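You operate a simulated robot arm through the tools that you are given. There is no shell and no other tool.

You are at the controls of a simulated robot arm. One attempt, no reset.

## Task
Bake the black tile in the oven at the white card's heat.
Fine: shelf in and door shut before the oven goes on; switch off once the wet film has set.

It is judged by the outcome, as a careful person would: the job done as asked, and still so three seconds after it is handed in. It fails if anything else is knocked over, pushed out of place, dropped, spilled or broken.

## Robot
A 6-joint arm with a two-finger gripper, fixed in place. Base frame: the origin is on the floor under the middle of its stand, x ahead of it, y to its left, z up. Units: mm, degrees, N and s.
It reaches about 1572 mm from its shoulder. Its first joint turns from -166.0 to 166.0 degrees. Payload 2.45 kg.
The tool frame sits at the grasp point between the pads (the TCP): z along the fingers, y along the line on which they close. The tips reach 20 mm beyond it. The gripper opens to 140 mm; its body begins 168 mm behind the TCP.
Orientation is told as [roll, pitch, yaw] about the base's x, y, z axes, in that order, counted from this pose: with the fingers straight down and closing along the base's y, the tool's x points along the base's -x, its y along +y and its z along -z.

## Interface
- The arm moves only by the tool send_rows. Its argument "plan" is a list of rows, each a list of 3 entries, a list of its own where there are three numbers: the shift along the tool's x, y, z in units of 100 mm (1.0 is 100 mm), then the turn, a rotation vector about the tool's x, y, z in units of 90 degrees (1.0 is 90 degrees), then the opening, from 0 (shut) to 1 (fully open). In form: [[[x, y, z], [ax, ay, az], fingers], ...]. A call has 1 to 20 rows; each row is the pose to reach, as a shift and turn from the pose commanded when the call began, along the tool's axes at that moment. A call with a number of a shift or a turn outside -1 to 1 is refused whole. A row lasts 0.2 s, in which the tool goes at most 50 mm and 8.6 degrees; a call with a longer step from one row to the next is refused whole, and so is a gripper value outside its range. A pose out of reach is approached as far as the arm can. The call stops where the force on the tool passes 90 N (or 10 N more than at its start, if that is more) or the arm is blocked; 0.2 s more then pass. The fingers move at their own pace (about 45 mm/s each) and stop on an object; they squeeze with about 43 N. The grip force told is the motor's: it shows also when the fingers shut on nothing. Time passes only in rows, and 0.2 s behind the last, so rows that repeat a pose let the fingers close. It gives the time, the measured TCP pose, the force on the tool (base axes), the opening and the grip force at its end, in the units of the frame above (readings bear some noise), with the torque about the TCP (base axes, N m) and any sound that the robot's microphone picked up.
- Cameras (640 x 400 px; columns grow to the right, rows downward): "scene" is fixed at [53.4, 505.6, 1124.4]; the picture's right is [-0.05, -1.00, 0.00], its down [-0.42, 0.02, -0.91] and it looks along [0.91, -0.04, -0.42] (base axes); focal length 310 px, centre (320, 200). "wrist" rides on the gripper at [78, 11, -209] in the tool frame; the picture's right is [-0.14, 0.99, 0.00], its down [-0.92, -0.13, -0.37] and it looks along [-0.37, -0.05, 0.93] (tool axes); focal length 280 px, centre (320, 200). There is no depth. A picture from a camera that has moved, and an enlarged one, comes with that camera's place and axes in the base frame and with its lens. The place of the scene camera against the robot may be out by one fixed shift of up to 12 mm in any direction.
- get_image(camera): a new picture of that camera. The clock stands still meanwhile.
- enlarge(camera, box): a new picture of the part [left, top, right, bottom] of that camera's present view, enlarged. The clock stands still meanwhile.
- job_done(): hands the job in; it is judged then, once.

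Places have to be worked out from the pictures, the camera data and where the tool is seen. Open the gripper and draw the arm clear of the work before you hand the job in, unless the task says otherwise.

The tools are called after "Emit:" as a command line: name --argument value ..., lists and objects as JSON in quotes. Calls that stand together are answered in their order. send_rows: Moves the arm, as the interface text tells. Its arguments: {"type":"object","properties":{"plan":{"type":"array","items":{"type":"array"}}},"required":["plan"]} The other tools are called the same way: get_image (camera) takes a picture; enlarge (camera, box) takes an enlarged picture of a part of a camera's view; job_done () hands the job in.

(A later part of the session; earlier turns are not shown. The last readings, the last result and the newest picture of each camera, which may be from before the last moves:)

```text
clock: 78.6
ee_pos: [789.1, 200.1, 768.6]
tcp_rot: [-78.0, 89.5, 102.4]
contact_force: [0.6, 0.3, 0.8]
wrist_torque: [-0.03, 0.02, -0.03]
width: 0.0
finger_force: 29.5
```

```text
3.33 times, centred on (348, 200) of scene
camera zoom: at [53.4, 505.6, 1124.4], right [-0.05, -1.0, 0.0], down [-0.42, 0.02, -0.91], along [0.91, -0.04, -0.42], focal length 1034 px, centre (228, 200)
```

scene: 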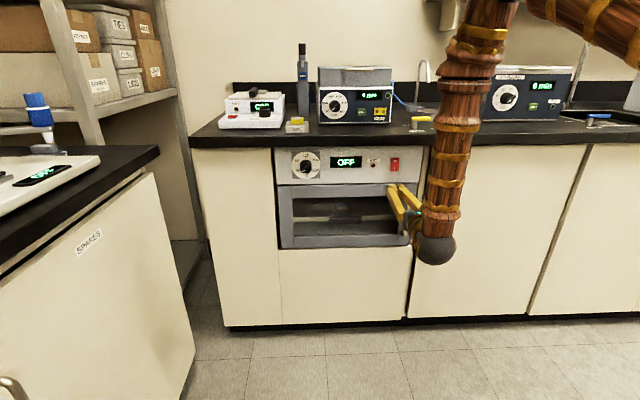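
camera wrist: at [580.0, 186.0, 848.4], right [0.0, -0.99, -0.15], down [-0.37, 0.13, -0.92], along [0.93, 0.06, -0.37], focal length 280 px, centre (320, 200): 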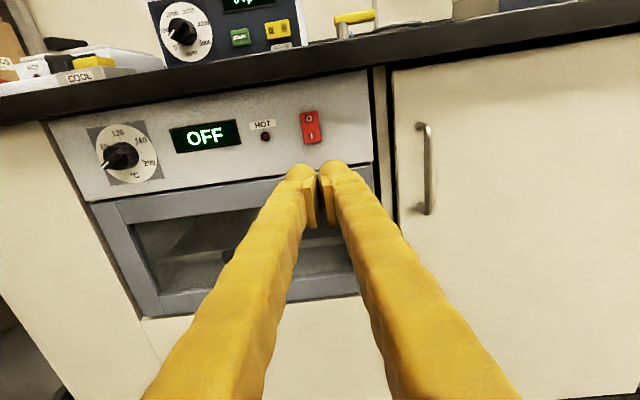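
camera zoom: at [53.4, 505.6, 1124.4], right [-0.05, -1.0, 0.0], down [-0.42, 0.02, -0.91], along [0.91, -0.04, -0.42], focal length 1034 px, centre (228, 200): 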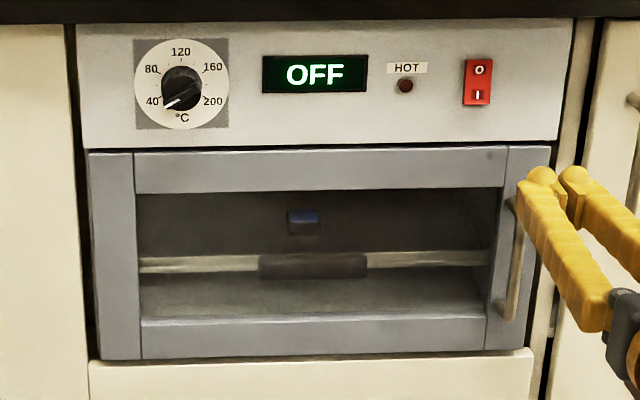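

The door is shut and stays shut with the tile visible inside. Next the dial: I'll move in front of it to measure the knob closely.

Emit:
send_rows --plan '[[[0, -0.25, 0], [0, 0, 0], 0], [[0, -0.5, 0], [0, 0, 0], 0], [[0, -0.75, 0], [0, 0, 0], 0], [[0.05, -1.0, 0], [0, 0, 0], 0]]'

Emit:
send_rows --plan '[[[0, -0.25, 0], [0, 0, 0], 0], [[0.05, -0.5, 0], [0, 0, 0], 0], [[0.1, -0.75, 0], [0, 0, 0], 0.3], [[0.15, -1.0, 0], [0, 0, 0], 0.5]]'

Emit:
get_image --camera "wrist"

Emit:
enlarge --camera "wrist" --box '[120, 60, 320, 200]'

```text
clock: 79.6
ee_pos: [790.3, 298.2, 775.2]
tcp_rot: [-81.1, 89.4, 99.0]
contact_force: [-0.7, 0.2, -0.6]
wrist_torque: [-0.01, 0.0, -0.02]
width: 0.0
finger_force: 29.4
```

```text
clock: 80.6
ee_pos: [788.9, 399.6, 790.7]
tcp_rot: [-76.4, 89.5, 103.8]
contact_force: [0.0, 0.0, 0.2]
wrist_torque: [0.03, 0.0, 0.01]
width: 50.6
finger_force: 0.1
```

```text
taken
camera wrist: at [580.1, 386.3, 870.2], right [0.0, -0.99, -0.15], down [-0.37, 0.13, -0.92], along [0.93, 0.06, -0.37], focal length 280 px, centre (320, 200)
```

wrist: 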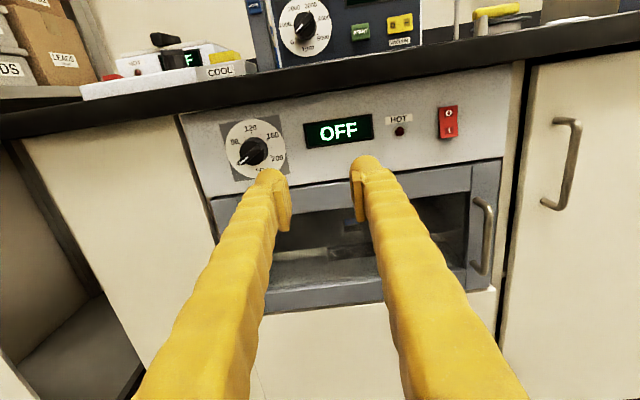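

```text
2.86 times, centred on (220, 130) of wrist
camera zoom: at [580.1, 386.3, 870.2], right [0.0, -0.99, -0.15], down [-0.37, 0.13, -0.92], along [0.93, 0.06, -0.37], focal length 801 px, centre (606, 400)
```

zoom: 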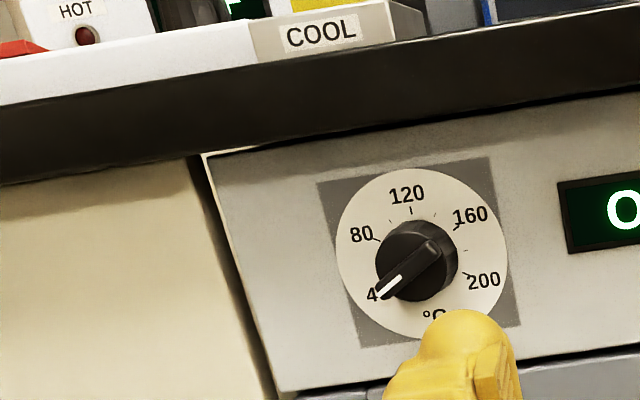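

I'll zoom further on the knob to estimate its height above the panel and bar thickness.

Emit:
enlarge --camera "wrist" --box '[222, 114, 302, 164]'

Emit:
enlarge --camera "scene" --box '[286, 146, 326, 182]'

```text
8.00 times, centred on (262, 139) of wrist
camera zoom: at [580.1, 386.3, 870.2], right [0.0, -0.99, -0.15], down [-0.37, 0.13, -0.92], along [0.93, 0.06, -0.37], focal length 2243 px, centre (784, 688)
```

zoom: 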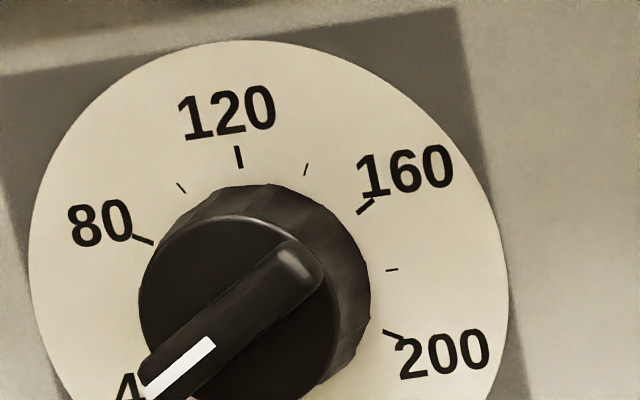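

```text
11.11 times, centred on (306, 164) of scene
camera zoom: at [53.4, 505.6, 1124.4], right [-0.05, -1.0, 0.0], down [-0.42, 0.02, -0.91], along [0.91, -0.04, -0.42], focal length 3446 px, centre (476, 600)
```

zoom: 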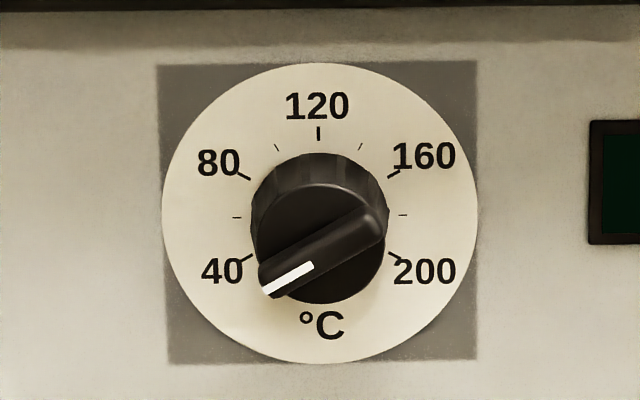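

Knob: about Ø38–40 × 27 mm body with a ~10 mm bar on top, protruding ~36 mm; worktop overhang starts at z≈860, x≈979. I'll line up in front of the knob centre (~y 501, z 798).

Emit:
send_rows --plan '[[[0.02, -0.25, 0], [0, 0, 0], 0.37], [[0.04, -0.5, 0], [0, 0, 0], 0.37], [[0.06, -0.75, 0], [0, 0, 0], 0.37], [[0.07, -1.0, 0], [0, 0, 0], 0.37]]'

Emit:
get_image --camera "wrist"

Emit:
enlarge --camera "wrist" --box '[260, 90, 400, 190]'

```text
clock: 81.6
ee_pos: [788.5, 499.5, 798.4]
tcp_rot: [-77.8, 89.5, 102.4]
contact_force: [0.4, 0.4, -0.1]
wrist_torque: [0.05, 0.0, 0.0]
width: 51.9
finger_force: 0.1
```

```text
taken
camera wrist: at [579.6, 486.9, 878.0], right [0.0, -0.99, -0.15], down [-0.37, 0.13, -0.92], along [0.93, 0.06, -0.37], focal length 280 px, centre (320, 200)
```

wrist: 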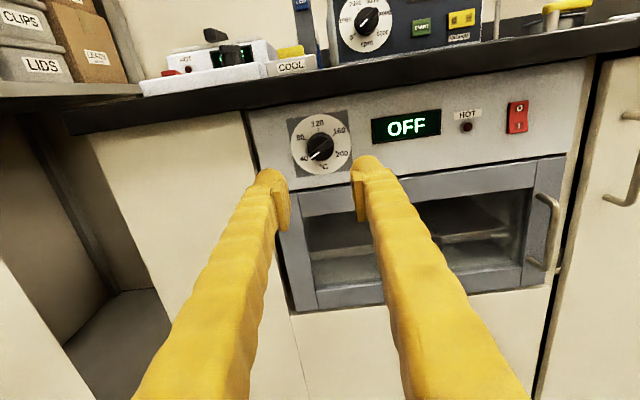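

```text
4.00 times, centred on (330, 140) of wrist
camera zoom: at [579.6, 486.9, 878.0], right [0.0, -0.99, -0.15], down [-0.37, 0.13, -0.92], along [0.93, 0.06, -0.37], focal length 1122 px, centre (280, 440)
```

zoom: 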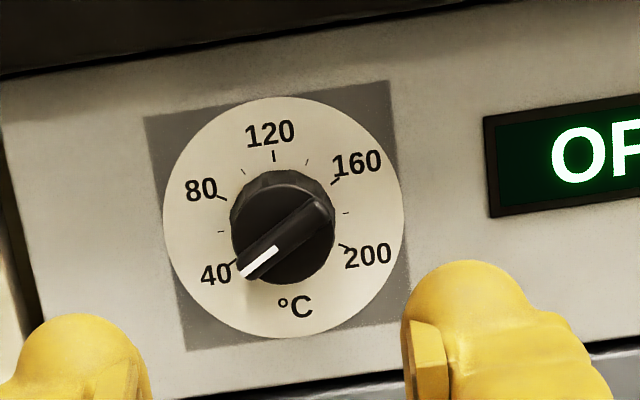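

The knob is nearly on the tool axis (about 3–4 mm low). I'll correct and move closer to re-check the alignment.

Emit:
send_rows --plan '[[[-0.01, 0, 0.25], [0, 0, 0], 0.37], [[-0.02, 0, 0.5], [0, 0, 0], 0.37], [[-0.035, 0.01, 0.75], [0, 0, 0], 0.37], [[-0.035, 0.01, 1.0], [0, 0, 0], 0.37]]'

Emit:
get_image --camera "wrist"

Emit:
enlarge --camera "wrist" --box '[240, 80, 400, 190]'

Emit:
enlarge --camera "scene" --box '[260, 120, 360, 200]'

```text
clock: 82.6
ee_pos: [887.0, 499.2, 794.6]
tcp_rot: [-79.9, 89.5, 100.4]
contact_force: [-0.5, -0.4, -0.2]
wrist_torque: [0.04, -0.01, -0.01]
width: 51.9
finger_force: 0.2
```

```text
taken
camera wrist: at [678.5, 485.3, 873.7], right [0.0, -0.99, -0.15], down [-0.37, 0.13, -0.92], along [0.93, 0.06, -0.37], focal length 280 px, centre (320, 200)
```

wrist: 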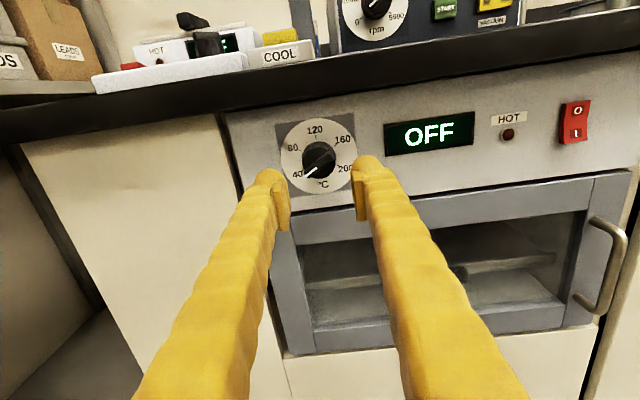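

```text
3.64 times, centred on (320, 135) of wrist
camera zoom: at [678.5, 485.3, 873.7], right [0.0, -0.99, -0.15], down [-0.37, 0.13, -0.92], along [0.93, 0.06, -0.37], focal length 1020 px, centre (320, 436)
```

zoom: 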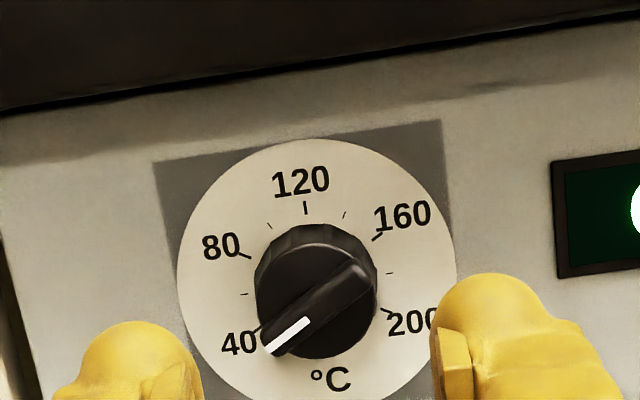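

```text
5.00 times, centred on (310, 160) of scene
camera zoom: at [53.4, 505.6, 1124.4], right [-0.05, -1.0, 0.0], down [-0.42, 0.02, -0.91], along [0.91, -0.04, -0.42], focal length 1551 px, centre (370, 400)
```

zoom: 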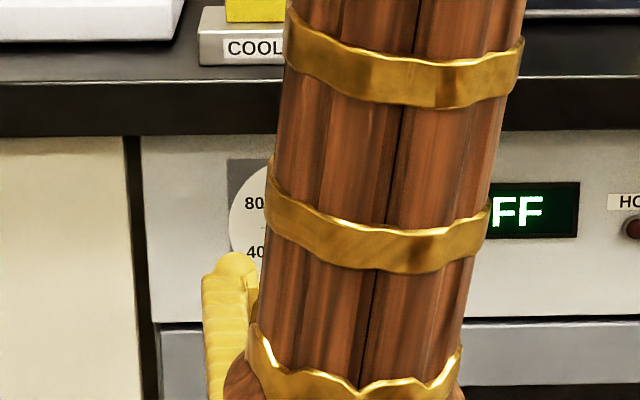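

Alignment is now within about 1 mm. I'll roll the hand +30° (so a +120° turn stays well inside range) and shift 1 mm left.

Emit:
send_rows --plan '[[[0, -0.01, 0], [0, 0, 0.0833], 0.38], [[0, -0.01, 0], [0, 0, 0.1667], 0.38], [[0, -0.01, 0], [0, 0, 0.25], 0.38], [[0, -0.01, 0], [0, 0, 0.3333], 0.38]]'

Emit:
get_image --camera "wrist"

```text
clock: 83.6
ee_pos: [888.3, 500.2, 795.1]
tcp_rot: [-89.8, 59.5, 90.4]
contact_force: [-0.7, -0.7, -0.3]
wrist_torque: [-0.04, 0.04, 0.0]
width: 53.1
finger_force: 0.2
```

```text
taken
camera wrist: at [679.3, 449.3, 857.8], right [0.0, -0.78, -0.62], down [-0.37, 0.58, -0.73], along [0.93, 0.23, -0.29], focal length 280 px, centre (320, 200)
```

wrist: 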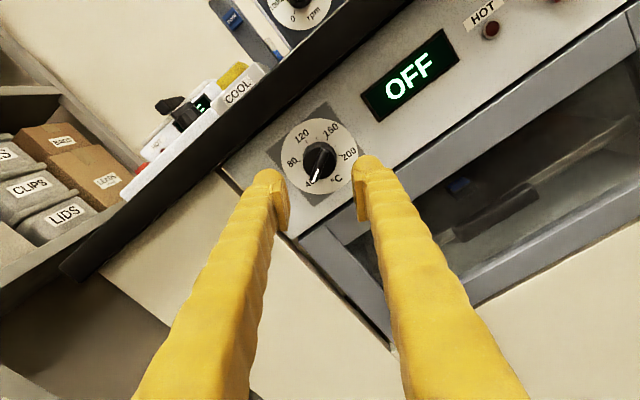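

The knob is centred between the fingers. I'll advance to just short of straddling it and look again.

Emit:
send_rows --plan '[[[0, 0, 0.2], [0, 0, 0], 0.38], [[0, 0, 0.4], [0, 0, 0], 0.38], [[0, 0, 0.55], [0, 0, 0], 0.38], [[0, 0, 0.65], [0, 0, 0], 0.38], [[0, 0, 0.72], [0, 0, 0], 0.38]]'

Emit:
get_image --camera "wrist"

Emit:
enlarge --camera "wrist" --box '[240, 120, 400, 220]'

```text
clock: 84.8
ee_pos: [961.1, 499.1, 794.0]
tcp_rot: [-89.9, 59.5, 90.5]
contact_force: [-0.2, -0.4, -0.1]
wrist_torque: [-0.02, 0.02, 0.0]
width: 53.0
finger_force: 0.0
```

```text
taken
camera wrist: at [751.7, 449.7, 857.0], right [0.0, -0.78, -0.62], down [-0.37, 0.57, -0.73], along [0.93, 0.23, -0.29], focal length 280 px, centre (320, 200)
```

wrist: 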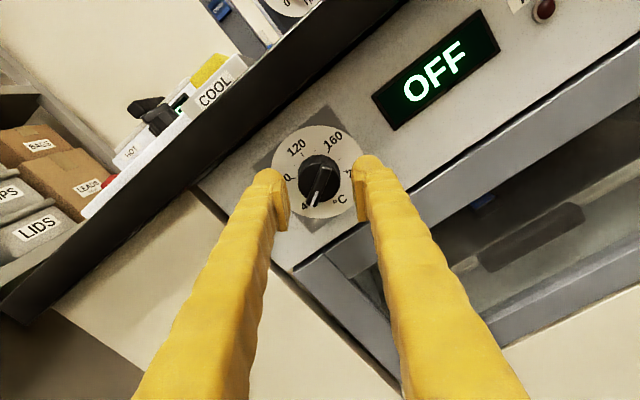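

```text
4.00 times, centred on (320, 170) of wrist
camera zoom: at [751.7, 449.7, 857.0], right [0.0, -0.78, -0.62], down [-0.37, 0.57, -0.73], along [0.93, 0.23, -0.29], focal length 1122 px, centre (320, 320)
```

zoom: 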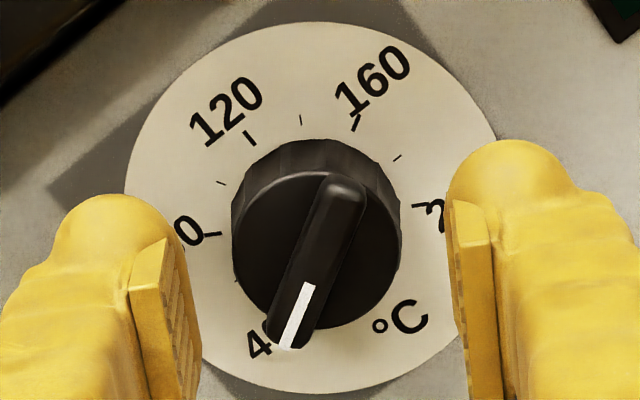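

Well centred. Advance about 28 mm slowly so the pads straddle the knob body, tips stopping short of the panel.

Emit:
send_rows --plan '[[[0, 0, 0.06], [0, 0, 0], 0.38], [[0, 0, 0.12], [0, 0, 0], 0.38], [[0, 0, 0.17], [0, 0, 0], 0.38], [[0, 0, 0.21], [0, 0, 0], 0.38], [[0, 0, 0.25], [0, 0, 0], 0.38], [[0, 0, 0.28], [0, 0, 0], 0.38]]'

Emit:
get_image --camera "wrist"

Emit:
enlarge --camera "wrist" --box '[240, 120, 400, 220]'

```text
clock: 86.2
ee_pos: [988.5, 499.7, 794.7]
tcp_rot: [-89.8, 59.5, 90.4]
contact_force: [0.1, -0.3, -0.5]
wrist_torque: [0.03, 0.0, 0.0]
width: 53.3
finger_force: 0.1
```

```text
taken
camera wrist: at [779.8, 449.6, 857.7], right [0.0, -0.78, -0.62], down [-0.37, 0.58, -0.73], along [0.93, 0.23, -0.29], focal length 280 px, centre (320, 200)
```

wrist: 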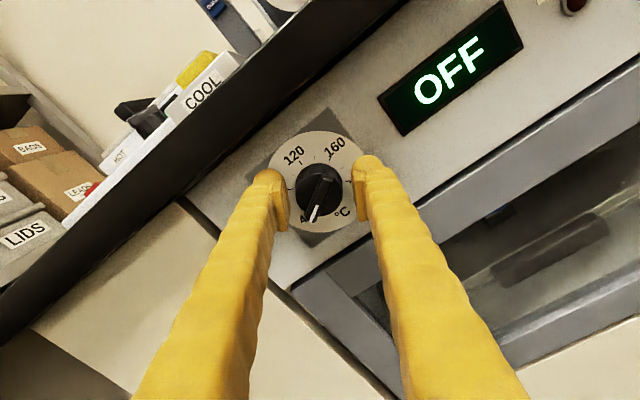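

```text
4.00 times, centred on (320, 170) of wrist
camera zoom: at [779.8, 449.6, 857.7], right [0.0, -0.78, -0.62], down [-0.37, 0.58, -0.73], along [0.93, 0.23, -0.29], focal length 1122 px, centre (320, 320)
```

zoom: 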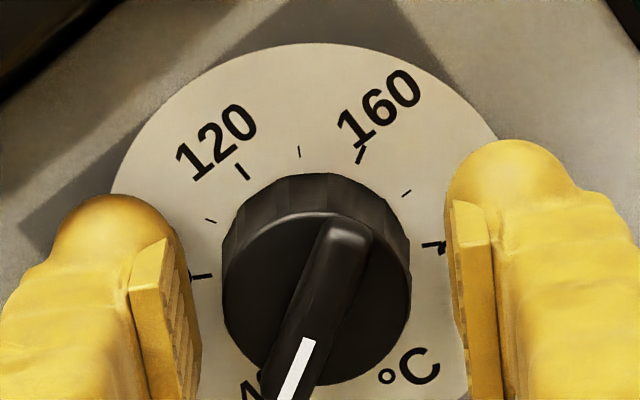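

Fingers straddle the knob with clearance. I'll creep 4 mm deeper, checking for contact, before closing.

Emit:
send_rows --plan '[[[0, 0, 0.01], [0, 0, 0], 0.38], [[0, 0, 0.02], [0, 0, 0], 0.38], [[0, 0, 0.03], [0, 0, 0], 0.38], [[0, 0, 0.04], [0, 0, 0], 0.38]]'

```text
clock: 87.2
ee_pos: [991.4, 500.2, 794.6]
tcp_rot: [-89.8, 59.7, 90.4]
contact_force: [-64.6, -10.8, 13.9]
wrist_torque: [0.02, 0.28, -1.36]
width: 54.0
finger_force: 1.4
```

The tips touched the panel (so the panel face is at x≈1010). I'll back off 3 mm to relieve that, then close on the knob body.

Emit:
send_rows --plan '[[[0, 0, -0.02], [0, 0, 0], 0.38], [[0, 0, -0.04], [0, 0, 0], 0.38], [[0, 0, -0.05], [0, 0, 0], 0.38]]'

```text
clock: 88.0
ee_pos: [988.2, 501.1, 794.7]
tcp_rot: [-89.8, 59.5, 90.4]
contact_force: [0.9, -0.3, -0.5]
wrist_torque: [0.02, 0.06, -0.02]
width: 53.0
finger_force: 0.0
```

Free again. Close onto the knob.

Emit:
send_rows --plan '[[[0, 0, 0], [0, 0, 0], 0], [[0, 0, 0], [0, 0, 0], 0], [[0, 0, 0], [0, 0, 0], 0]]'

Emit:
enlarge --camera "wrist" --box '[240, 120, 400, 220]'

```text
clock: 88.8
ee_pos: [988.4, 500.8, 795.6]
tcp_rot: [-89.9, 59.5, 90.4]
contact_force: [8.0, 4.1, 0.8]
wrist_torque: [0.01, -0.01, 0.05]
width: 37.1
finger_force: 42.2
```

```text
4.00 times, centred on (320, 170) of wrist
camera zoom: at [778.8, 449.9, 858.0], right [0.0, -0.78, -0.62], down [-0.37, 0.58, -0.73], along [0.93, 0.23, -0.29], focal length 1122 px, centre (320, 320)
```

zoom: 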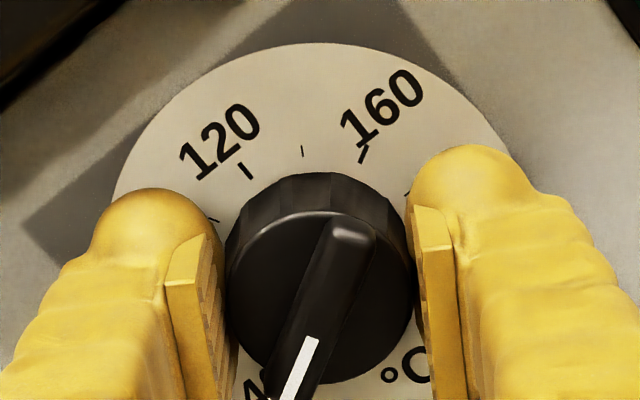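

Gripped at 37 mm on the knob body with little side load. Turn clockwise 60° first and check the pointer follows.

Emit:
send_rows --plan '[[[0, 0, 0], [0, 0, 0.05], 0], [[0, 0, 0], [0, 0, 0.1167], 0], [[0, 0, 0], [0, 0, 0.1833], 0], [[0, 0, 0], [0, 0, 0.25], 0], [[0, 0, 0], [0, 0, 0.3167], 0], [[0, 0, 0], [0, 0, 0.3833], 0], [[0, 0, 0], [0, 0, 0.45], 0], [[0, 0, 0], [0, 0, 0.5167], 0], [[0, 0, 0], [0, 0, 0.5833], 0], [[0, 0, 0], [0, 0, 0.6333], 0], [[0, 0, 0], [0, 0, 0.6667], 0]]'

Emit:
get_image --camera "wrist"

Emit:
enlarge --camera "wrist" --box '[240, 120, 400, 220]'

```text
clock: 91.2
ee_pos: [986.9, 502.0, 795.1]
tcp_rot: [-90.0, -0.6, 90.3]
contact_force: [10.3, 24.3, 28.3]
wrist_torque: [-0.05, -0.28, 0.37]
width: 37.3
finger_force: 45.1
```

```text
taken
camera wrist: at [778.7, 421.4, 785.2], right [0.0, 0.15, -0.99], down [-0.37, 0.92, 0.14], along [0.93, 0.37, 0.06], focal length 280 px, centre (320, 200)
```

wrist: 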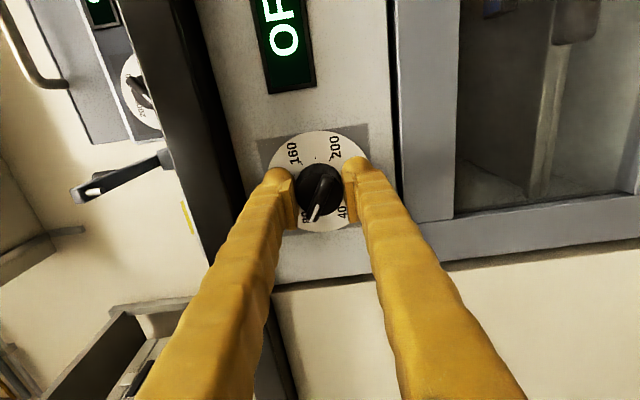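

```text
4.00 times, centred on (320, 170) of wrist
camera zoom: at [778.7, 421.4, 785.2], right [0.0, 0.15, -0.99], down [-0.37, 0.92, 0.14], along [0.93, 0.37, 0.06], focal length 1122 px, centre (320, 320)
```

zoom: 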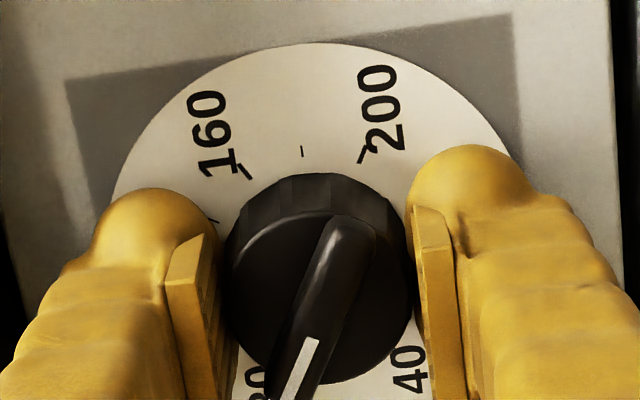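

The pointer turned with the hand and is at 80. There's a mild side load, so I'll shift about 1 mm toward the knob axis and turn the remaining 60°.

Emit:
send_rows --plan '[[[-0.01, -0.01, 0], [0, 0, 0.05], 0], [[-0.01, -0.01, 0], [0, 0, 0.1167], 0], [[-0.01, -0.01, 0], [0, 0, 0.1833], 0], [[-0.01, -0.01, 0], [0, 0, 0.25], 0], [[-0.01, -0.01, 0], [0, 0, 0.3167], 0], [[-0.01, -0.01, 0], [0, 0, 0.3833], 0], [[-0.01, -0.01, 0], [0, 0, 0.45], 0], [[-0.01, -0.01, 0], [0, 0, 0.5167], 0], [[-0.01, -0.01, 0], [0, 0, 0.5833], 0], [[-0.01, -0.01, 0], [0, 0, 0.6333], 0], [[-0.01, -0.01, 0], [0, 0, 0.6667], 0]]'

Emit:
get_image --camera "wrist"

Emit:
enlarge --camera "wrist" --box '[240, 120, 400, 220]'

```text
clock: 93.6
ee_pos: [987.1, 499.9, 795.2]
tcp_rot: [-89.8, -60.7, 90.0]
contact_force: [-6.3, -23.3, 36.7]
wrist_torque: [-0.01, 0.05, -0.56]
width: 37.1
finger_force: 45.0
```

```text
taken
camera wrist: at [778.1, 469.7, 723.5], right [0.0, 0.93, -0.37], down [-0.37, 0.34, 0.87], along [0.93, 0.14, 0.34], focal length 280 px, centre (320, 200)
```

wrist: 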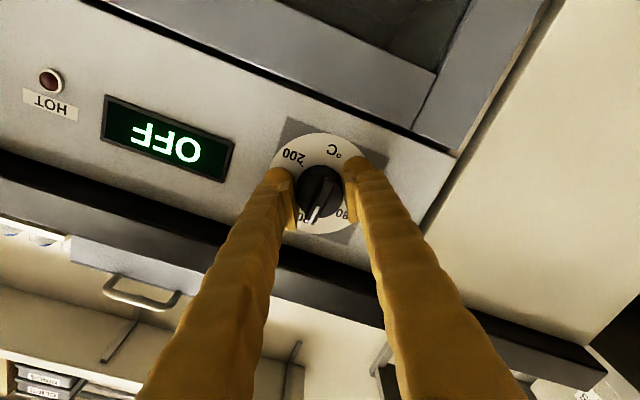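

```text
4.00 times, centred on (320, 170) of wrist
camera zoom: at [778.1, 469.7, 723.5], right [0.0, 0.93, -0.37], down [-0.37, 0.34, 0.87], along [0.93, 0.14, 0.34], focal length 1122 px, centre (320, 320)
```

zoom: 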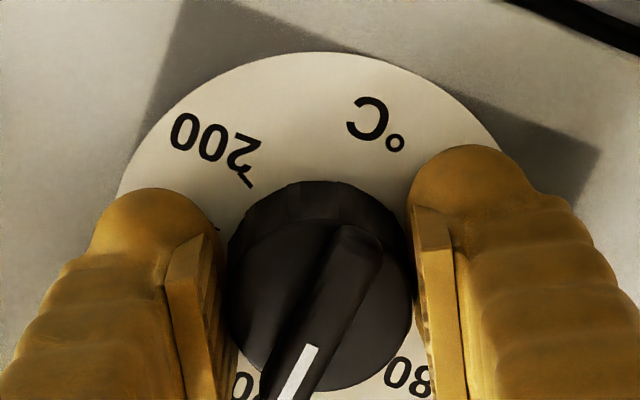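

The pointer seems to have gone to 120. I'll release, back away, and check from the scene camera.

Emit:
send_rows --plan '[[[0, 0, 0], [0, 0, 0], 0.38], [[0, 0, 0], [0, 0, 0], 0.38], [[0, 0, 0], [0, 0, 0], 0.38]]'

Emit:
enlarge --camera "wrist" --box '[240, 120, 400, 220]'

Emit:
send_rows --plan '[[[0, 0, -0.1], [0, 0, 0], 0.38], [[0, 0, -0.25], [0, 0, 0], 0.38], [[0, 0, -0.5], [0, 0, 0], 0.38], [[0, 0, -0.75], [0, 0, 0], 0.38], [[0, 0, -1.0], [0, 0, 0], 0.38]]'

Emit:
get_image --camera "wrist"

Emit:
enlarge --camera "scene" --box '[286, 146, 326, 182]'

```text
clock: 94.4
ee_pos: [987.6, 502.9, 796.1]
tcp_rot: [-89.6, -60.4, 90.2]
contact_force: [-0.1, -0.1, 0.3]
wrist_torque: [0.02, 0.0, -0.02]
width: 53.1
finger_force: 0.0
```

```text
4.00 times, centred on (320, 170) of wrist
camera zoom: at [778.1, 470.8, 723.0], right [-0.01, 0.93, -0.37], down [-0.37, 0.34, 0.86], along [0.93, 0.14, 0.34], focal length 1122 px, centre (320, 320)
```

zoom: 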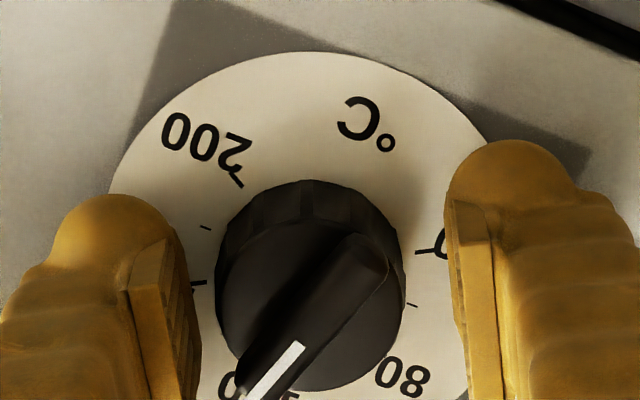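

```text
clock: 95.6
ee_pos: [886.6, 501.7, 796.2]
tcp_rot: [-89.9, -60.5, 90.1]
contact_force: [-0.7, 0.1, 0.6]
wrist_torque: [-0.02, -0.04, -0.04]
width: 53.2
finger_force: 0.0
```

```text
taken
camera wrist: at [677.3, 469.9, 724.0], right [-0.01, 0.93, -0.37], down [-0.37, 0.34, 0.86], along [0.93, 0.14, 0.34], focal length 280 px, centre (320, 200)
```

wrist: 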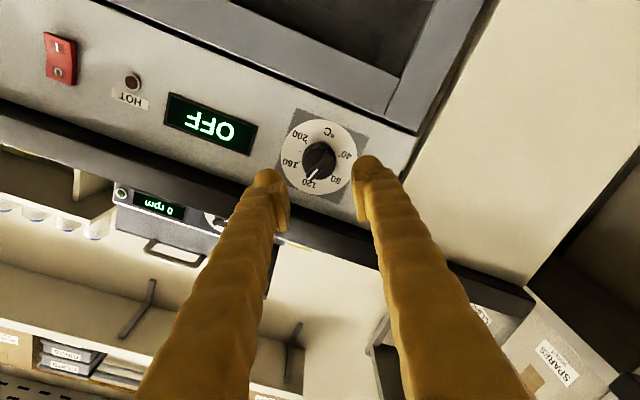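

```text
11.11 times, centred on (306, 164) of scene
camera zoom: at [53.4, 505.6, 1124.4], right [-0.05, -1.0, 0.0], down [-0.42, 0.02, -0.91], along [0.91, -0.04, -0.42], focal length 3446 px, centre (476, 600)
```

zoom: 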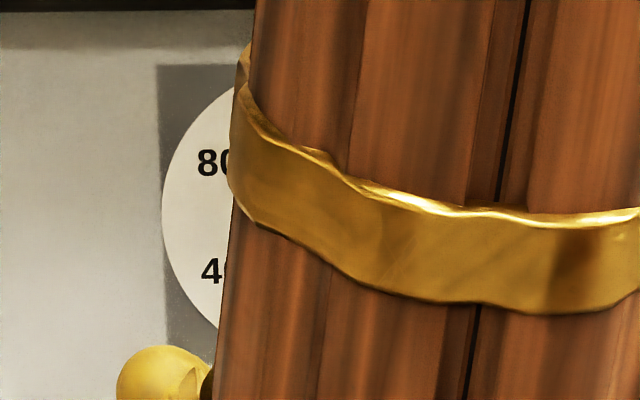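

On release the knob seems to have moved a little. I'll zoom in on the dial to read it.

Emit:
enlarge --camera "wrist" --box '[270, 105, 370, 205]'

```text
4.00 times, centred on (320, 155) of wrist
camera zoom: at [677.3, 469.9, 724.0], right [-0.01, 0.93, -0.37], down [-0.37, 0.34, 0.86], along [0.93, 0.14, 0.34], focal length 1122 px, centre (320, 380)
```

zoom: 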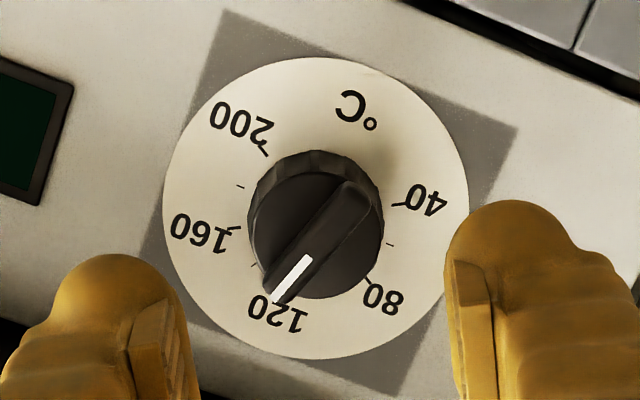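

By projection the pointer sits about 13° past 120 (≈129 °C) — a side load dragged it as the fingers opened. I'll re-align about 1.5 mm and go back in to turn it back a little, nulling the side force before releasing.

Emit:
send_rows --plan '[[[0, -0.015, 0.25], [0, 0, 0], 0.38], [[0, -0.015, 0.5], [0, 0, 0], 0.38], [[0, -0.015, 0.75], [0, 0, 0], 0.38], [[0, -0.015, 0.9], [0, 0, 0], 0.38], [[0, -0.015, 1.0], [0, 0, 0], 0.38]]'

Emit:
enlarge --camera "wrist" --box '[240, 120, 400, 220]'

```text
clock: 96.8
ee_pos: [986.9, 500.0, 794.9]
tcp_rot: [-89.7, -60.5, 90.0]
contact_force: [-0.6, 0.1, -0.3]
wrist_torque: [0.01, -0.01, 0.0]
width: 53.2
finger_force: 0.1
```

```text
4.00 times, centred on (320, 170) of wrist
camera zoom: at [778.2, 469.2, 724.1], right [-0.01, 0.93, -0.37], down [-0.37, 0.34, 0.86], along [0.93, 0.14, 0.34], focal length 1122 px, centre (320, 320)
```

zoom: 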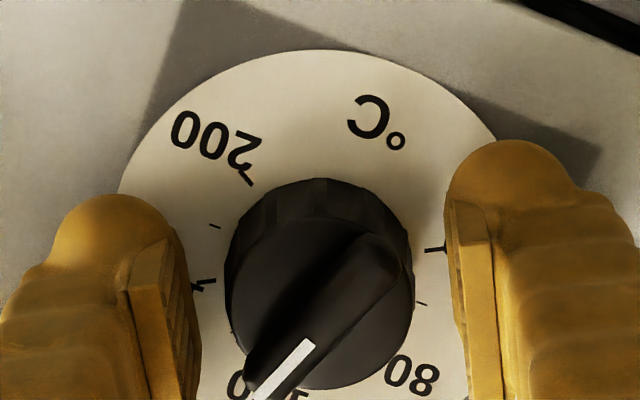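

Centred now. Close on the knob.

Emit:
send_rows --plan '[[[0, 0, 0], [0, 0, 0], 0.3], [[0, 0, 0], [0, 0, 0], 0], [[0, 0, 0], [0, 0, 0], 0], [[0, 0, 0], [0, 0, 0], 0]]'

Emit:
enlarge --camera "wrist" --box '[240, 120, 400, 220]'

```text
clock: 97.8
ee_pos: [987.4, 500.2, 796.1]
tcp_rot: [-89.8, -60.4, 90.2]
contact_force: [6.4, -1.6, -0.4]
wrist_torque: [-0.02, 0.07, 0.01]
width: 37.2
finger_force: 44.8
```

```text
4.00 times, centred on (320, 170) of wrist
camera zoom: at [778.1, 469.3, 724.1], right [-0.01, 0.93, -0.37], down [-0.37, 0.34, 0.86], along [0.93, 0.14, 0.34], focal length 1122 px, centre (320, 320)
```

zoom: 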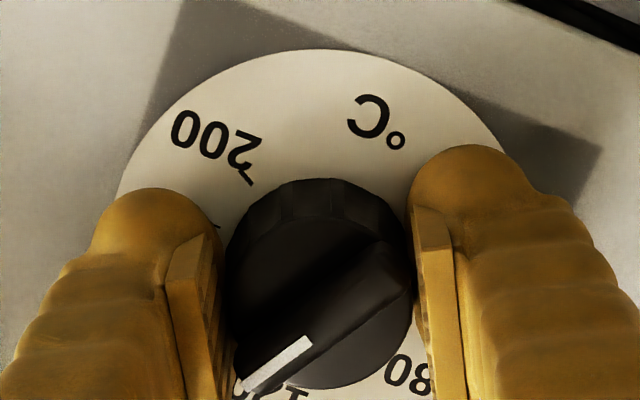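

Closing aligned a facet of the knob with the pads and it moved again: by projecting the white mark I get about +31° (≈140 °C). While holding it, I'll turn back 31° and then check mark and side forces before releasing.

Emit:
send_rows --plan '[[[0, 0, 0], [0, 0, -0.06], 0], [[0, 0, 0], [0, 0, -0.13], 0], [[0, 0, 0], [0, 0, -0.2], 0], [[0, 0, 0], [0, 0, -0.27], 0], [[0, 0, 0], [0, 0, -0.32], 0], [[0, 0, 0], [0, 0, -0.344], 0], [[0, 0, 0], [0, 0, -0.344], 0]]'

Emit:
enlarge --camera "wrist" --box '[240, 130, 400, 230]'

Emit:
enlarge --camera "scene" --box '[286, 146, 326, 182]'

```text
clock: 99.4
ee_pos: [987.0, 500.7, 795.8]
tcp_rot: [-89.9, -29.5, 90.2]
contact_force: [-6.4, -7.0, 0.8]
wrist_torque: [-0.03, -0.04, -0.12]
width: 37.3
finger_force: 45.3
```

```text
4.00 times, centred on (320, 180) of wrist
camera zoom: at [778.3, 435.6, 749.6], right [0.0, 0.61, -0.79], down [-0.37, 0.74, 0.56], along [0.93, 0.3, 0.22], focal length 1122 px, centre (320, 280)
```

zoom: 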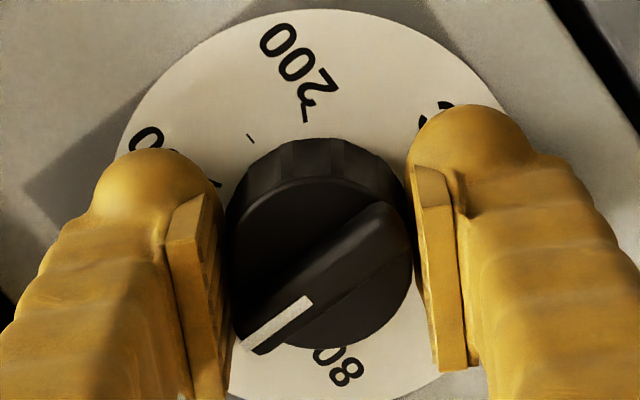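

```text
11.11 times, centred on (306, 164) of scene
camera zoom: at [53.4, 505.6, 1124.4], right [-0.05, -1.0, 0.0], down [-0.42, 0.02, -0.91], along [0.91, -0.04, -0.42], focal length 3446 px, centre (476, 600)
```

zoom: 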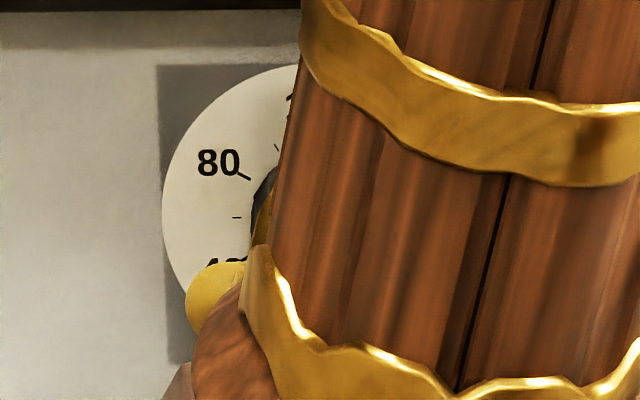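

The mark projects to about −1.5° from vertical, i.e. at 120 °C, with only a small side load. I'll null that load with a sub-millimetre shift before opening.

Emit:
send_rows --plan '[[[0.006, -0.003, -0.005], [0, 0, 0], 0], [[0.006, -0.003, -0.005], [0, 0, 0], 0]]'

```text
clock: 100.0
ee_pos: [986.4, 499.7, 796.6]
tcp_rot: [-89.9, -29.4, 90.3]
contact_force: [14.7, 3.9, -3.1]
wrist_torque: [0.0, 0.0, 0.13]
width: 37.2
finger_force: 45.0
```

Side load is now small. Open the fingers in place and check the mark.

Emit:
send_rows --plan '[[[0, 0, 0], [0, 0, 0], 0.38], [[0, 0, 0], [0, 0, 0], 0.38], [[0, 0, 0], [0, 0, 0], 0.38]]'

Emit:
enlarge --camera "wrist" --box '[240, 130, 400, 230]'

```text
clock: 100.8
ee_pos: [987.3, 499.9, 794.9]
tcp_rot: [-89.9, -29.5, 90.2]
contact_force: [0.0, -0.1, -0.5]
wrist_torque: [-0.01, 0.0, -0.01]
width: 53.1
finger_force: 0.1
```

```text
4.00 times, centred on (320, 180) of wrist
camera zoom: at [777.9, 435.2, 749.4], right [0.0, 0.61, -0.79], down [-0.37, 0.74, 0.57], along [0.93, 0.3, 0.22], focal length 1122 px, centre (320, 280)
```

zoom: 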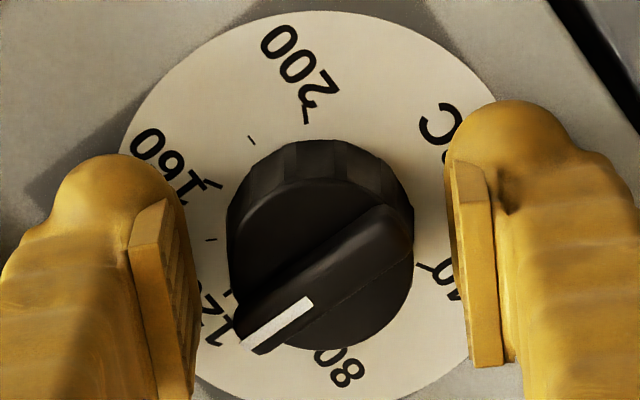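

The pointer didn't move on release and points at the 120. I'll back straight out and verify with a clear view.

Emit:
send_rows --plan '[[[0, 0, -0.1], [0, 0, 0], 0.38], [[0, 0, -0.25], [0, 0, 0], 0.38], [[0, 0, -0.5], [0, 0, 0], 0.38], [[0, 0, -0.75], [0, 0, 0], 0.38], [[0, 0, -1.0], [0, 0, 0], 0.38]]'

Emit:
send_rows --plan '[[[0, 0.3, -0.25], [0, 0, 0], 0.2], [[0, 0.5, -0.5], [0, 0, 0], 0], [[0, 0.5, -0.75], [0, 0, 0], 0], [[0, 0.5, -1.0], [0, 0, 0], 0]]'

Emit:
get_image --camera "wrist"

Emit:
enlarge --camera "scene" --box '[286, 146, 326, 182]'

```text
clock: 102.0
ee_pos: [886.3, 498.2, 796.7]
tcp_rot: [-89.9, -29.4, 90.2]
contact_force: [0.3, -0.4, -0.3]
wrist_torque: [0.03, 0.01, 0.01]
width: 53.4
finger_force: 0.0
```

```text
clock: 103.0
ee_pos: [786.3, 523.0, 752.8]
tcp_rot: [-89.8, -29.5, 90.2]
contact_force: [0.5, 0.5, -0.1]
wrist_torque: [0.02, -0.02, 0.01]
width: 0.0
finger_force: 26.0
```

```text
taken
camera wrist: at [577.6, 458.8, 707.0], right [0.0, 0.61, -0.79], down [-0.37, 0.74, 0.57], along [0.93, 0.3, 0.22], focal length 280 px, centre (320, 200)
```

wrist: 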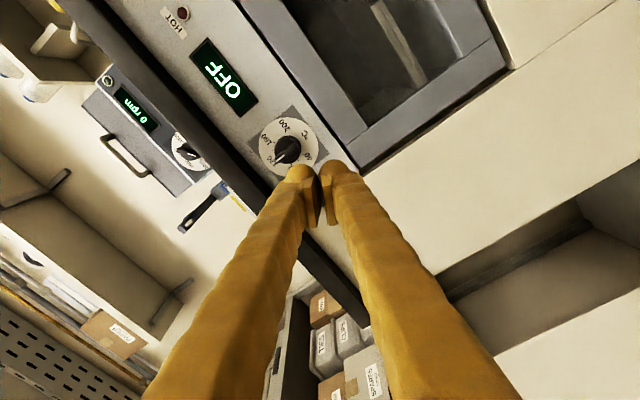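

```text
11.11 times, centred on (306, 164) of scene
camera zoom: at [53.4, 505.6, 1124.4], right [-0.05, -1.0, 0.0], down [-0.42, 0.02, -0.91], along [0.91, -0.04, -0.42], focal length 3446 px, centre (476, 600)
```

zoom: 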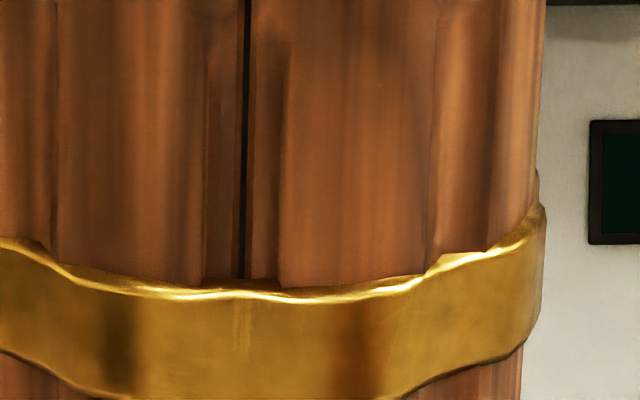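

Fingers closed and clear. I'll roll the hand back to camera-up while moving right toward the rocker switch, which will also unblock the scene camera's view of the dial.

Emit:
send_rows --plan '[[[0.065, -0.087, 0], [0, 0, -0.0833], 0], [[0.131, -0.175, 0], [0, 0, -0.1667], 0], [[0.196, -0.262, 0], [0, 0, -0.25], 0], [[0.262, -0.35, 0], [0, 0, -0.3333], 0], [[0.328, -0.437, 0], [0, 0, -0.4167], 0], [[0.393, -0.524, 0], [0, 0, -0.5], 0], [[0.459, -0.612, 0], [0, 0, -0.5833], 0], [[0.524, -0.699, 0], [0, 0, -0.6611], 0]]'

Emit:
send_rows --plan '[[[0.108, 0.064, 0], [0, 0, -0.0833], 0], [[0.215, 0.127, 0], [0, 0, -0.1667], 0], [[0.323, 0.19, 0], [0, 0, -0.25], 0], [[0.431, 0.254, 0], [0, 0, -0.3333], 0], [[0.539, 0.318, 0], [0, 0, -0.4167], 0], [[0.647, 0.381, 0], [0, 0, -0.5], 0], [[0.754, 0.445, 0], [0, 0, -0.5833], 0], [[0.862, 0.508, 0], [0, 0, -0.6667], 0]]'

Emit:
get_image --camera "wrist"

Emit:
enlarge --camera "scene" --box '[286, 146, 326, 182]'

```text
clock: 104.8
ee_pos: [787.5, 443.7, 788.0]
tcp_rot: [-89.9, 30.1, 90.3]
contact_force: [0.2, -1.2, -0.2]
wrist_torque: [0.0, -0.02, -0.04]
width: 0.0
finger_force: 29.6
```

```text
clock: 106.6
ee_pos: [787.1, 343.1, 787.2]
tcp_rot: [44.8, 90.0, -134.9]
contact_force: [0.1, 0.0, 0.0]
wrist_torque: [0.0, 0.03, -0.01]
width: 0.0
finger_force: 30.0
```

```text
taken
camera wrist: at [578.9, 330.5, 866.4], right [0.0, -0.99, -0.14], down [-0.37, 0.12, -0.92], along [0.93, 0.05, -0.37], focal length 280 px, centre (320, 200)
```

wrist: 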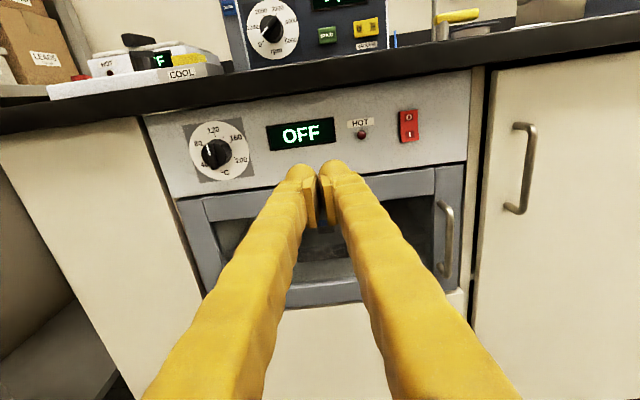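

```text
11.11 times, centred on (306, 164) of scene
camera zoom: at [53.4, 505.6, 1124.4], right [-0.05, -1.0, 0.0], down [-0.42, 0.02, -0.91], along [0.91, -0.04, -0.42], focal length 3446 px, centre (476, 600)
```

zoom: 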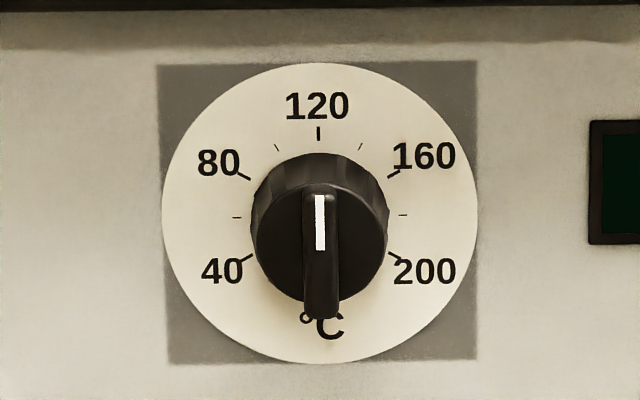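

The pointer now sits exactly at 120 °C. Next, the rocker: I'll line up the closed fingertips in front of its lower ("I") half.

Emit:
send_rows --plan '[[[0, 0.25, 0], [0, 0, 0], 0], [[0, 0.5, 0], [0, 0, 0], 0], [[0, 0.75, 0], [0, 0, 0], 0], [[-0.03, 1.0, 0], [0, 0, 0], 0]]'

Emit:
send_rows --plan '[[[0, 0.17, 0.25], [0, 0, 0], 0], [[0, 0.34, 0.5], [0, 0, 0], 0], [[0, 0.34, 0.8], [0, 0, 0], 0], [[0, 0.34, 1.0], [0, 0, 0], 0]]'

Emit:
get_image --camera "wrist"

Emit:
enlarge --camera "wrist" --box '[240, 70, 400, 190]'

Emit:
get_image --camera "scene"

```text
clock: 107.6
ee_pos: [789.3, 243.2, 784.7]
tcp_rot: [-13.2, 90.0, 167.1]
contact_force: [-0.2, -0.2, 0.3]
wrist_torque: [0.0, -0.02, -0.03]
width: 0.0
finger_force: 29.4
```

```text
clock: 108.6
ee_pos: [888.6, 209.4, 784.6]
tcp_rot: [9.2, 89.9, -170.5]
contact_force: [-1.7, -0.4, -0.5]
wrist_torque: [0.01, 0.0, -0.06]
width: 0.0
finger_force: 29.1
```

```text
taken
camera wrist: at [679.9, 196.7, 864.2], right [0.01, -0.99, -0.14], down [-0.37, 0.13, -0.92], along [0.93, 0.06, -0.37], focal length 280 px, centre (320, 200)
```

wrist: 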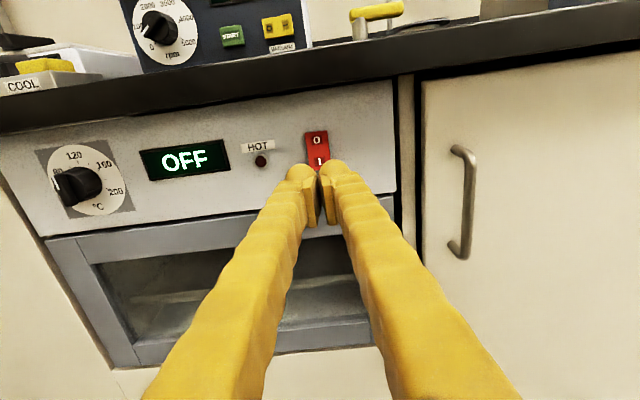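

```text
3.33 times, centred on (320, 130) of wrist
camera zoom: at [679.9, 196.7, 864.2], right [0.01, -0.99, -0.14], down [-0.37, 0.13, -0.92], along [0.93, 0.06, -0.37], focal length 935 px, centre (320, 433)
```

zoom: 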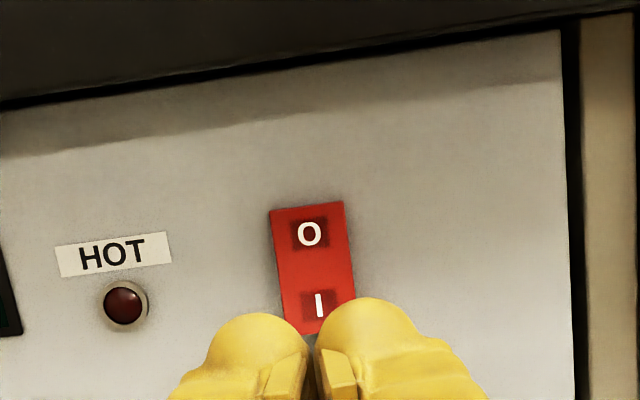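

```text
taken
```

scene: 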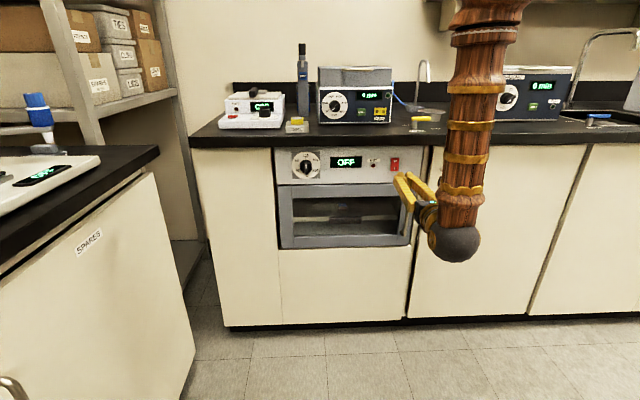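

The tool axis passes right through the "I" label. I'll go forward (3 mm lower) to just short of the switch, then creep in.

Emit:
send_rows --plan '[[[-0.03, 0, 0.25], [0, 0, 0], 0], [[-0.03, 0, 0.5], [0, 0, 0], 0], [[-0.03, 0, 0.7], [0, 0, 0], 0], [[-0.03, 0, 0.78], [0, 0, 0], 0]]'

Emit:
enlarge --camera "wrist" --box '[240, 110, 400, 220]'

Emit:
enlarge --camera "scene" --box '[350, 145, 430, 195]'

```text
clock: 109.6
ee_pos: [965.5, 208.8, 780.9]
tcp_rot: [-6.8, 89.8, 173.4]
contact_force: [0.3, -0.1, -0.3]
wrist_torque: [0.01, 0.03, -0.02]
width: 0.0
finger_force: 30.2
```

```text
3.64 times, centred on (320, 165) of wrist
camera zoom: at [757.2, 196.6, 860.4], right [0.01, -0.99, -0.14], down [-0.37, 0.13, -0.92], along [0.93, 0.06, -0.37], focal length 1020 px, centre (320, 327)
```

zoom: 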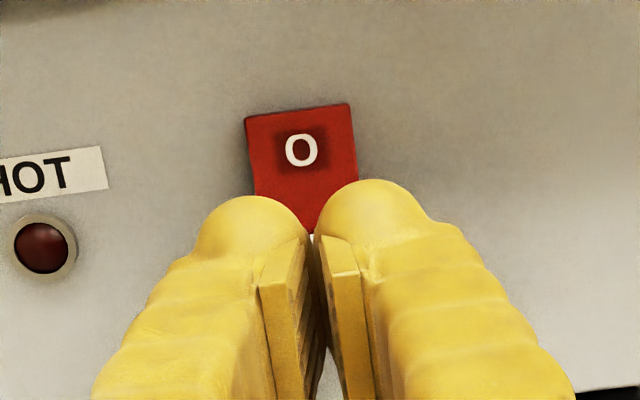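

```text
8.00 times, centred on (390, 170) of scene
camera zoom: at [53.4, 505.6, 1124.4], right [-0.05, -1.0, 0.0], down [-0.42, 0.02, -0.91], along [0.91, -0.04, -0.42], focal length 2481 px, centre (-240, 440)
```

zoom: 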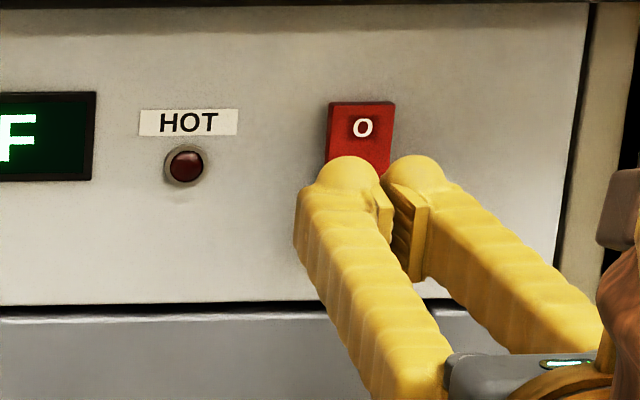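

Everything's set: dial 120, shelf in, door shut. Creep in to press "I".

Emit:
send_rows --plan '[[[0, 0, 0.04], [0, 0, 0], 0], [[0, 0, 0.07], [0, 0, 0], 0], [[0, 0, 0.1], [0, 0, 0], 0], [[0, 0, 0.12], [0, 0, 0], 0], [[0, 0, 0.14], [0, 0, 0], 0]]'

Emit:
enlarge --camera "scene" --box '[320, 145, 430, 195]'

```text
clock: 110.8
ee_pos: [982.2, 210.0, 780.8]
tcp_rot: [-8.5, 89.9, 171.7]
contact_force: [-1.3, -0.6, 0.4]
wrist_torque: [-0.03, 0.0, 0.01]
width: 0.0
finger_force: 29.3
```

```text
5.82 times, centred on (375, 170) of scene
camera zoom: at [53.4, 505.6, 1124.4], right [-0.05, -1.0, 0.0], down [-0.42, 0.02, -0.91], along [0.91, -0.04, -0.42], focal length 1805 px, centre (0, 374)
```

zoom: 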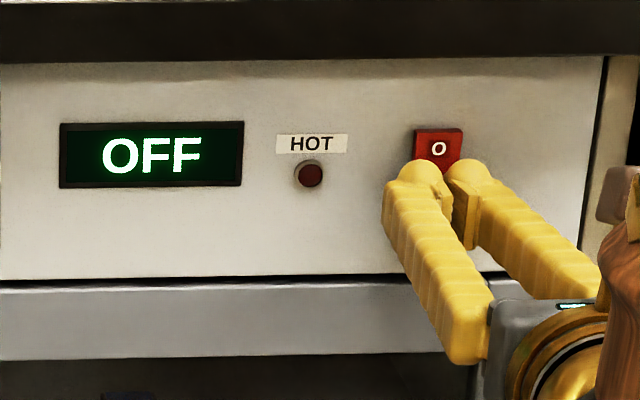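

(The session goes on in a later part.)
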